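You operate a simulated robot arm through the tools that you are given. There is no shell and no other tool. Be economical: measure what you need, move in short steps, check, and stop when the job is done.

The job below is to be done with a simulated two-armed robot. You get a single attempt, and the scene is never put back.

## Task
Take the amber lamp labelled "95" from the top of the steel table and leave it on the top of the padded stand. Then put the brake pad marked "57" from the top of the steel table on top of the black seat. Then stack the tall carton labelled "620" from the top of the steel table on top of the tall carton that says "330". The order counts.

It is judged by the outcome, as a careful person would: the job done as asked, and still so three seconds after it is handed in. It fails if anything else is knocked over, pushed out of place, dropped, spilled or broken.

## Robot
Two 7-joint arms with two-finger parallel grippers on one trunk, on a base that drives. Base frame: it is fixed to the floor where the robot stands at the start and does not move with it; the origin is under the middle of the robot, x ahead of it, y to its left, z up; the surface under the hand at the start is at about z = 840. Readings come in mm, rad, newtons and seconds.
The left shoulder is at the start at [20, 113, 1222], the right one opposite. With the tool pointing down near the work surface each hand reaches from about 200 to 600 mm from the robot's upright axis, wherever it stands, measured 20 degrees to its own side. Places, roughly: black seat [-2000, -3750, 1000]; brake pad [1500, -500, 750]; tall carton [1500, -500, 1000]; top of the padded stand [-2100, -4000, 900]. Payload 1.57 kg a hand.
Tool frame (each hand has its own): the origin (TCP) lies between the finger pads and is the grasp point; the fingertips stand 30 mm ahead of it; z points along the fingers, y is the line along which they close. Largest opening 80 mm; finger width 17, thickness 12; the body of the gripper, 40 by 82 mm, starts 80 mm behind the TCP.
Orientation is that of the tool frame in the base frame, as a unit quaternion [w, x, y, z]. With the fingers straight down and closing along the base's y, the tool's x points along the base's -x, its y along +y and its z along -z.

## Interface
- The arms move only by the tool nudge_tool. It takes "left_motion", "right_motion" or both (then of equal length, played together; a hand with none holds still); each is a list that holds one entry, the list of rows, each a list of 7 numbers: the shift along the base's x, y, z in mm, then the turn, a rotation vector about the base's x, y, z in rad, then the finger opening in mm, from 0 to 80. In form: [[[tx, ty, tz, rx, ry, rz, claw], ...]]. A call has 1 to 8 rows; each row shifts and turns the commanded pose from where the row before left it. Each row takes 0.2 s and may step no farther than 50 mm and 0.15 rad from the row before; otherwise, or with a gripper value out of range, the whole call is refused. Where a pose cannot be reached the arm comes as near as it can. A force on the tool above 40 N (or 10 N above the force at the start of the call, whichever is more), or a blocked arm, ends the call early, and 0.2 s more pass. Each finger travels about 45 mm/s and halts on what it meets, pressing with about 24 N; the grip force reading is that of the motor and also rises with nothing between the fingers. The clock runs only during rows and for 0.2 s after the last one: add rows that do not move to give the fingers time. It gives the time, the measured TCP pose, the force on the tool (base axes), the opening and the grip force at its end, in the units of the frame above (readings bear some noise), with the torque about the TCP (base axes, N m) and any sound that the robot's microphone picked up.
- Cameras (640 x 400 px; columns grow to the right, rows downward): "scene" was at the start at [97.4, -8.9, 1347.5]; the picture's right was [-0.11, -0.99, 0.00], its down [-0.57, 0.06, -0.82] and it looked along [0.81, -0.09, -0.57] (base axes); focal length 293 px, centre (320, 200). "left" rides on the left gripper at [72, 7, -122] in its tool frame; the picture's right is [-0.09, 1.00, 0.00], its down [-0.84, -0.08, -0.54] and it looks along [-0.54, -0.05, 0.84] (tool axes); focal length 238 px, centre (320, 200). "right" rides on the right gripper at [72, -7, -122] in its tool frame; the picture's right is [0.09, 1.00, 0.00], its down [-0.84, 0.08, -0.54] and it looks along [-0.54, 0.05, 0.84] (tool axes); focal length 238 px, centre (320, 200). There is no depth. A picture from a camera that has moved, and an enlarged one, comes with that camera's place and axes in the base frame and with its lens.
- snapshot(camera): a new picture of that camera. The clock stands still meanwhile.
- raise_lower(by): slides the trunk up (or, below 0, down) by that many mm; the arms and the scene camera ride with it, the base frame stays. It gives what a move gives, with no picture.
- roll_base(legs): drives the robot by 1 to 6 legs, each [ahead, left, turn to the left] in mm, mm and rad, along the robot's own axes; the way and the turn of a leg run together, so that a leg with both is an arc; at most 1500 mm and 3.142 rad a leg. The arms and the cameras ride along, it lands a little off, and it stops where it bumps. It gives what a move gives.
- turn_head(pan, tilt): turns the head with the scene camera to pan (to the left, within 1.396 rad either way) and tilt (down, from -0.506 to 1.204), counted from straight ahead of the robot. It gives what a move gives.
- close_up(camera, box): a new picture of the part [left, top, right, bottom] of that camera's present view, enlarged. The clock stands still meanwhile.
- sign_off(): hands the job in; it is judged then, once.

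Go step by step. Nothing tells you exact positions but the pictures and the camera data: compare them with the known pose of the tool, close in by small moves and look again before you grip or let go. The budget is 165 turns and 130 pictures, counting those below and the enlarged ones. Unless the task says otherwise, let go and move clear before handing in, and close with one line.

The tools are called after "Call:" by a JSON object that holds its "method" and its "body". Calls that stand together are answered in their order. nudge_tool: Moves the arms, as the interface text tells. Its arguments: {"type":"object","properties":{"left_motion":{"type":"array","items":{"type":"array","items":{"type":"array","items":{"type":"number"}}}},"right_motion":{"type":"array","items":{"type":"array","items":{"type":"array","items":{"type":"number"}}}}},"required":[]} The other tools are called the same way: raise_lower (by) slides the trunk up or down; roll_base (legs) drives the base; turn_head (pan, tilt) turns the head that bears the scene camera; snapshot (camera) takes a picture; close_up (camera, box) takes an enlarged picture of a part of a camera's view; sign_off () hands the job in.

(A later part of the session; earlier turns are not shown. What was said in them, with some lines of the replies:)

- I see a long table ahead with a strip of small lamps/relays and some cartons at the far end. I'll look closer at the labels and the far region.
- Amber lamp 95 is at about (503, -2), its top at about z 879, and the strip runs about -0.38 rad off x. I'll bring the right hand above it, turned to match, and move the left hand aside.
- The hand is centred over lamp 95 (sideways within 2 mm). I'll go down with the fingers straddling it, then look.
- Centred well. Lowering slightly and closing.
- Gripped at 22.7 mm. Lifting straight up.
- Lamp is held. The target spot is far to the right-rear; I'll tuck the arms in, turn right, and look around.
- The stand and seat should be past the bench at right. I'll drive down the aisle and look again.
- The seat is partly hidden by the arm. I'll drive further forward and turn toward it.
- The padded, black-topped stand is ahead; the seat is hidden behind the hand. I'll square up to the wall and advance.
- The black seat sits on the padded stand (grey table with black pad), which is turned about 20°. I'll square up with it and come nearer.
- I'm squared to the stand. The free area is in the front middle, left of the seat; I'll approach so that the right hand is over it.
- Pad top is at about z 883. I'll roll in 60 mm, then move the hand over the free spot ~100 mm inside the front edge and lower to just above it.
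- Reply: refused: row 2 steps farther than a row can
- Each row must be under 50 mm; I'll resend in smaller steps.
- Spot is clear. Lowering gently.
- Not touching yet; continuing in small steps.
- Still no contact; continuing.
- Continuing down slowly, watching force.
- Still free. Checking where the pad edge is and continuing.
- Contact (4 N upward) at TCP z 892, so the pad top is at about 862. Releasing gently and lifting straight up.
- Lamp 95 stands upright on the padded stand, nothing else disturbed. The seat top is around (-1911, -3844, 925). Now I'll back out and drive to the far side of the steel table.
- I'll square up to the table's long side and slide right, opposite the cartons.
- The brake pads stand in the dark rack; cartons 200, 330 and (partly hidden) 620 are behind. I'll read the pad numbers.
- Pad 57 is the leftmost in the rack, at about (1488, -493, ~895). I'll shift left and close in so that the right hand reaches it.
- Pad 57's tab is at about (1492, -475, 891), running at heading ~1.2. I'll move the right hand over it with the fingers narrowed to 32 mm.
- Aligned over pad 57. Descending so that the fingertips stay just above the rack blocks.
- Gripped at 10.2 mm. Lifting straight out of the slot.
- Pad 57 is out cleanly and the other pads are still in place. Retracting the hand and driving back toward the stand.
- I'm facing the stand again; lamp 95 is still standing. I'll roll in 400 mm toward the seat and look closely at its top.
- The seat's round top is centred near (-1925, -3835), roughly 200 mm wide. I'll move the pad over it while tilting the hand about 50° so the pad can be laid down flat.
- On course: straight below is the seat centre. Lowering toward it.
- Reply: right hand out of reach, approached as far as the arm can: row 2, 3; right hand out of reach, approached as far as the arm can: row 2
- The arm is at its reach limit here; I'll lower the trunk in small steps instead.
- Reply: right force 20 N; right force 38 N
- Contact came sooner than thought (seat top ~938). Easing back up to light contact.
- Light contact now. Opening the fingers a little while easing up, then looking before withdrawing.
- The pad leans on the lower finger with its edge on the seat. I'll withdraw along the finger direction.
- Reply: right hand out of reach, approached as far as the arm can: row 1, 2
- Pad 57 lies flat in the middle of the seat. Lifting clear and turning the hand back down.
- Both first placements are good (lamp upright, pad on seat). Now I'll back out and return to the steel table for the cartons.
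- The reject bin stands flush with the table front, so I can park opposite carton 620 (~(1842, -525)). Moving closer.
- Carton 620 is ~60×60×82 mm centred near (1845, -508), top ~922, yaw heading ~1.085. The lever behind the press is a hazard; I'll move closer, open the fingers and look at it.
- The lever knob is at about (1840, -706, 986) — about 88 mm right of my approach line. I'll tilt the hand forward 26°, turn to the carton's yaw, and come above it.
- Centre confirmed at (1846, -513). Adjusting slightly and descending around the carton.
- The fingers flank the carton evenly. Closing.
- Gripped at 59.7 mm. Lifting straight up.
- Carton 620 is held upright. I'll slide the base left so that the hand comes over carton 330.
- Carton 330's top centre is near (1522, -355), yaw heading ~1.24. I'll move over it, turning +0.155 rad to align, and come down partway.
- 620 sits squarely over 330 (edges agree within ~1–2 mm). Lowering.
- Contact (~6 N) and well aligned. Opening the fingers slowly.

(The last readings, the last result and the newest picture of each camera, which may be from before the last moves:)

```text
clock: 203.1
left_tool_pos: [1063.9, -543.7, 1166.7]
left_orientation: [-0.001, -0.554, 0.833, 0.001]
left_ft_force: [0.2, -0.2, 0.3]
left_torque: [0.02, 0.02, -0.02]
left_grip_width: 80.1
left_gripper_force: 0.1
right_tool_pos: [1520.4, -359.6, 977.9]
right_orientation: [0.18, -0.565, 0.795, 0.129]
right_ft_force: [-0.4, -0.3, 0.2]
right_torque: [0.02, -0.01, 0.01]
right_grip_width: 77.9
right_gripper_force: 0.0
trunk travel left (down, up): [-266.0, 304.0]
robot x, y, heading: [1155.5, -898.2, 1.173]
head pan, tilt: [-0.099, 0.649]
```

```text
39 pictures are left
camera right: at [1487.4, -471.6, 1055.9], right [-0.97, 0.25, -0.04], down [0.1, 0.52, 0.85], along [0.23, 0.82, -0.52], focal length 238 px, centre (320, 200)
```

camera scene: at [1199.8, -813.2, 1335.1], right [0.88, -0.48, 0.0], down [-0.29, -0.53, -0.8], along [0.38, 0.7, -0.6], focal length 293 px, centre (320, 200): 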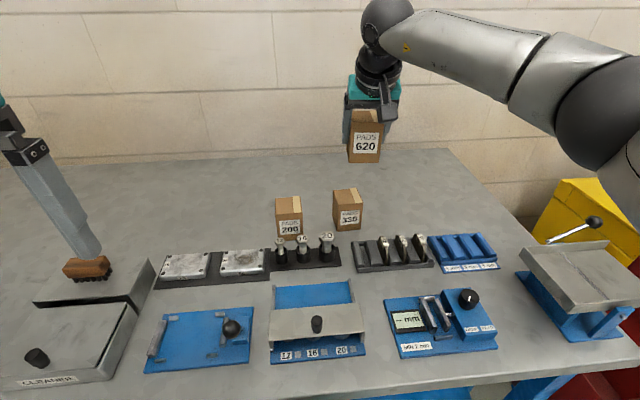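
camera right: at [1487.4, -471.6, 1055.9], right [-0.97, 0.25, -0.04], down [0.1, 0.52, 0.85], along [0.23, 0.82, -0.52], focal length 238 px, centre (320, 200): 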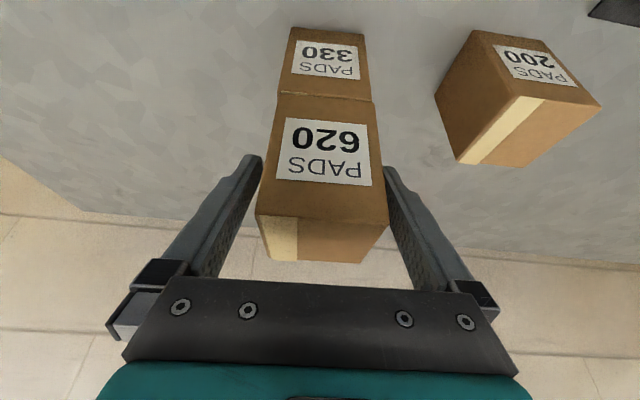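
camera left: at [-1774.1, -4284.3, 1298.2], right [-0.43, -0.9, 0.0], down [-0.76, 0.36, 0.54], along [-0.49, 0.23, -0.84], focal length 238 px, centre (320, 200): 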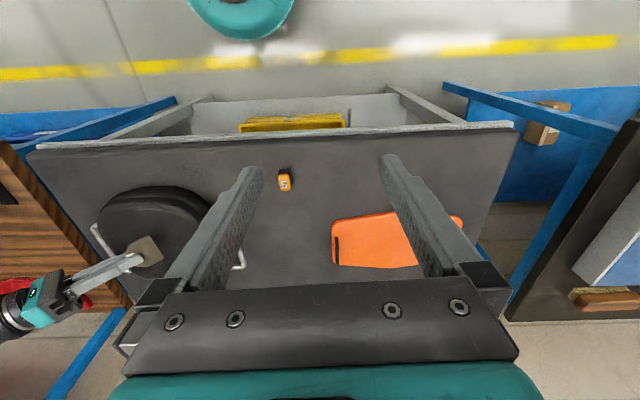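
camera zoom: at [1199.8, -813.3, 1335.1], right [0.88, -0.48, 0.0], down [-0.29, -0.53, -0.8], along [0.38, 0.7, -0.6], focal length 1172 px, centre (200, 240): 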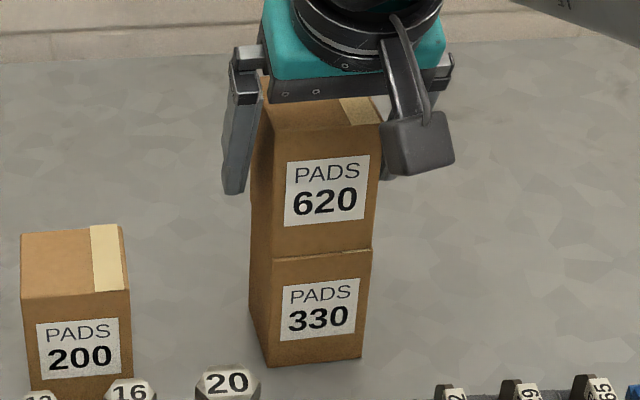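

The stack stands squarely. Withdrawing along the finger axis.

Call:
{"method": "nudge_tool", "body": {"right_motion": [[[-2.8, -8.2, 18, 0, 0, 0, 78], [-5.6, -16.4, 36, 0, 0, 0, 78], [-5.6, -16.4, 36, 0, 0, 0, 78], [-5.6, -16.4, 36, 0, 0, 0, 78], [-14, -40, 10, 0, 0, 0, 78], [-14, -40, 0, 0, 0, 0, 78]]]}}

Call:
{"method": "roll_base", "body": {"legs": [[-250, 0, 0]]}}

Call:
{"method": "snapshot", "body": {"camera": "scene"}}

Call:
{"method": "close_up", "body": {"camera": "scene", "box": [290, 100, 410, 220]}}

```text
clock: 204.5
left_tool_pos: [1064.4, -544.0, 1166.6]
left_orientation: [0.0, -0.554, 0.833, 0.001]
left_ft_force: [0.1, 0.6, -0.8]
left_torque: [-0.01, 0.02, 0.0]
left_grip_width: 80.1
left_gripper_force: 0.0
right_tool_pos: [1473.1, -499.2, 1114.8]
right_orientation: [0.179, -0.565, 0.795, 0.129]
right_ft_force: [0.7, 0.2, 0.3]
right_torque: [0.0, 0.02, -0.01]
right_grip_width: 77.9
right_gripper_force: 0.1
trunk travel left (down, up): [-266.0, 304.0]
robot x, y, heading: [1155.5, -902.0, 1.171]
head pan, tilt: [-0.099, 0.649]
```

```text
clock: 206.4
left_tool_pos: [966.6, -774.3, 1166.2]
left_orientation: [0.0, -0.554, 0.832, 0.002]
left_ft_force: [0.0, -0.8, -0.1]
left_torque: [0.0, 0.01, 0.0]
left_grip_width: 79.9
left_gripper_force: 0.1
right_tool_pos: [1375.6, -727.9, 1115.0]
right_orientation: [0.18, -0.566, 0.794, 0.129]
right_ft_force: [0.8, 0.6, 0.4]
right_torque: [0.03, 0.01, 0.03]
right_grip_width: 77.9
right_gripper_force: 0.0
trunk travel left (down, up): [-266.0, 304.0]
robot x, y, heading: [1061.6, -1129.3, 1.173]
head pan, tilt: [-0.099, 0.649]
```

```text
38 pictures are left
camera scene: at [1103.3, -1043.7, 1335.2], right [0.88, -0.47, 0.0], down [-0.29, -0.53, -0.8], along [0.38, 0.7, -0.6], focal length 293 px, centre (320, 200)
```

scene: 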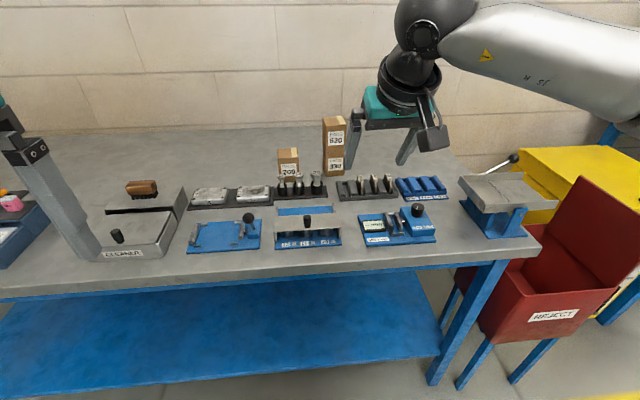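

```text
3.33 times, centred on (350, 160) of scene
camera zoom: at [1103.3, -1043.7, 1335.2], right [0.88, -0.47, 0.0], down [-0.29, -0.53, -0.8], along [0.38, 0.7, -0.6], focal length 976 px, centre (220, 333)
```

zoom: 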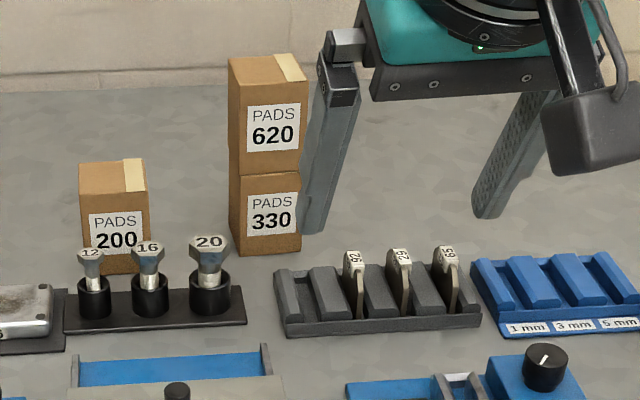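

The 620 carton stands squarely on the 330 carton. The lamp and brake pad were in place when I left the stand, nothing else was disturbed, and the hands are empty and clear.

Call:
{"method": "sign_off", "body": {}}

```text
The job is handed in.
```

All three items were placed in the order you asked: lamp "95" on the padded stand, brake pad "57" flat on the black seat, and carton "620" on top of carton "330".
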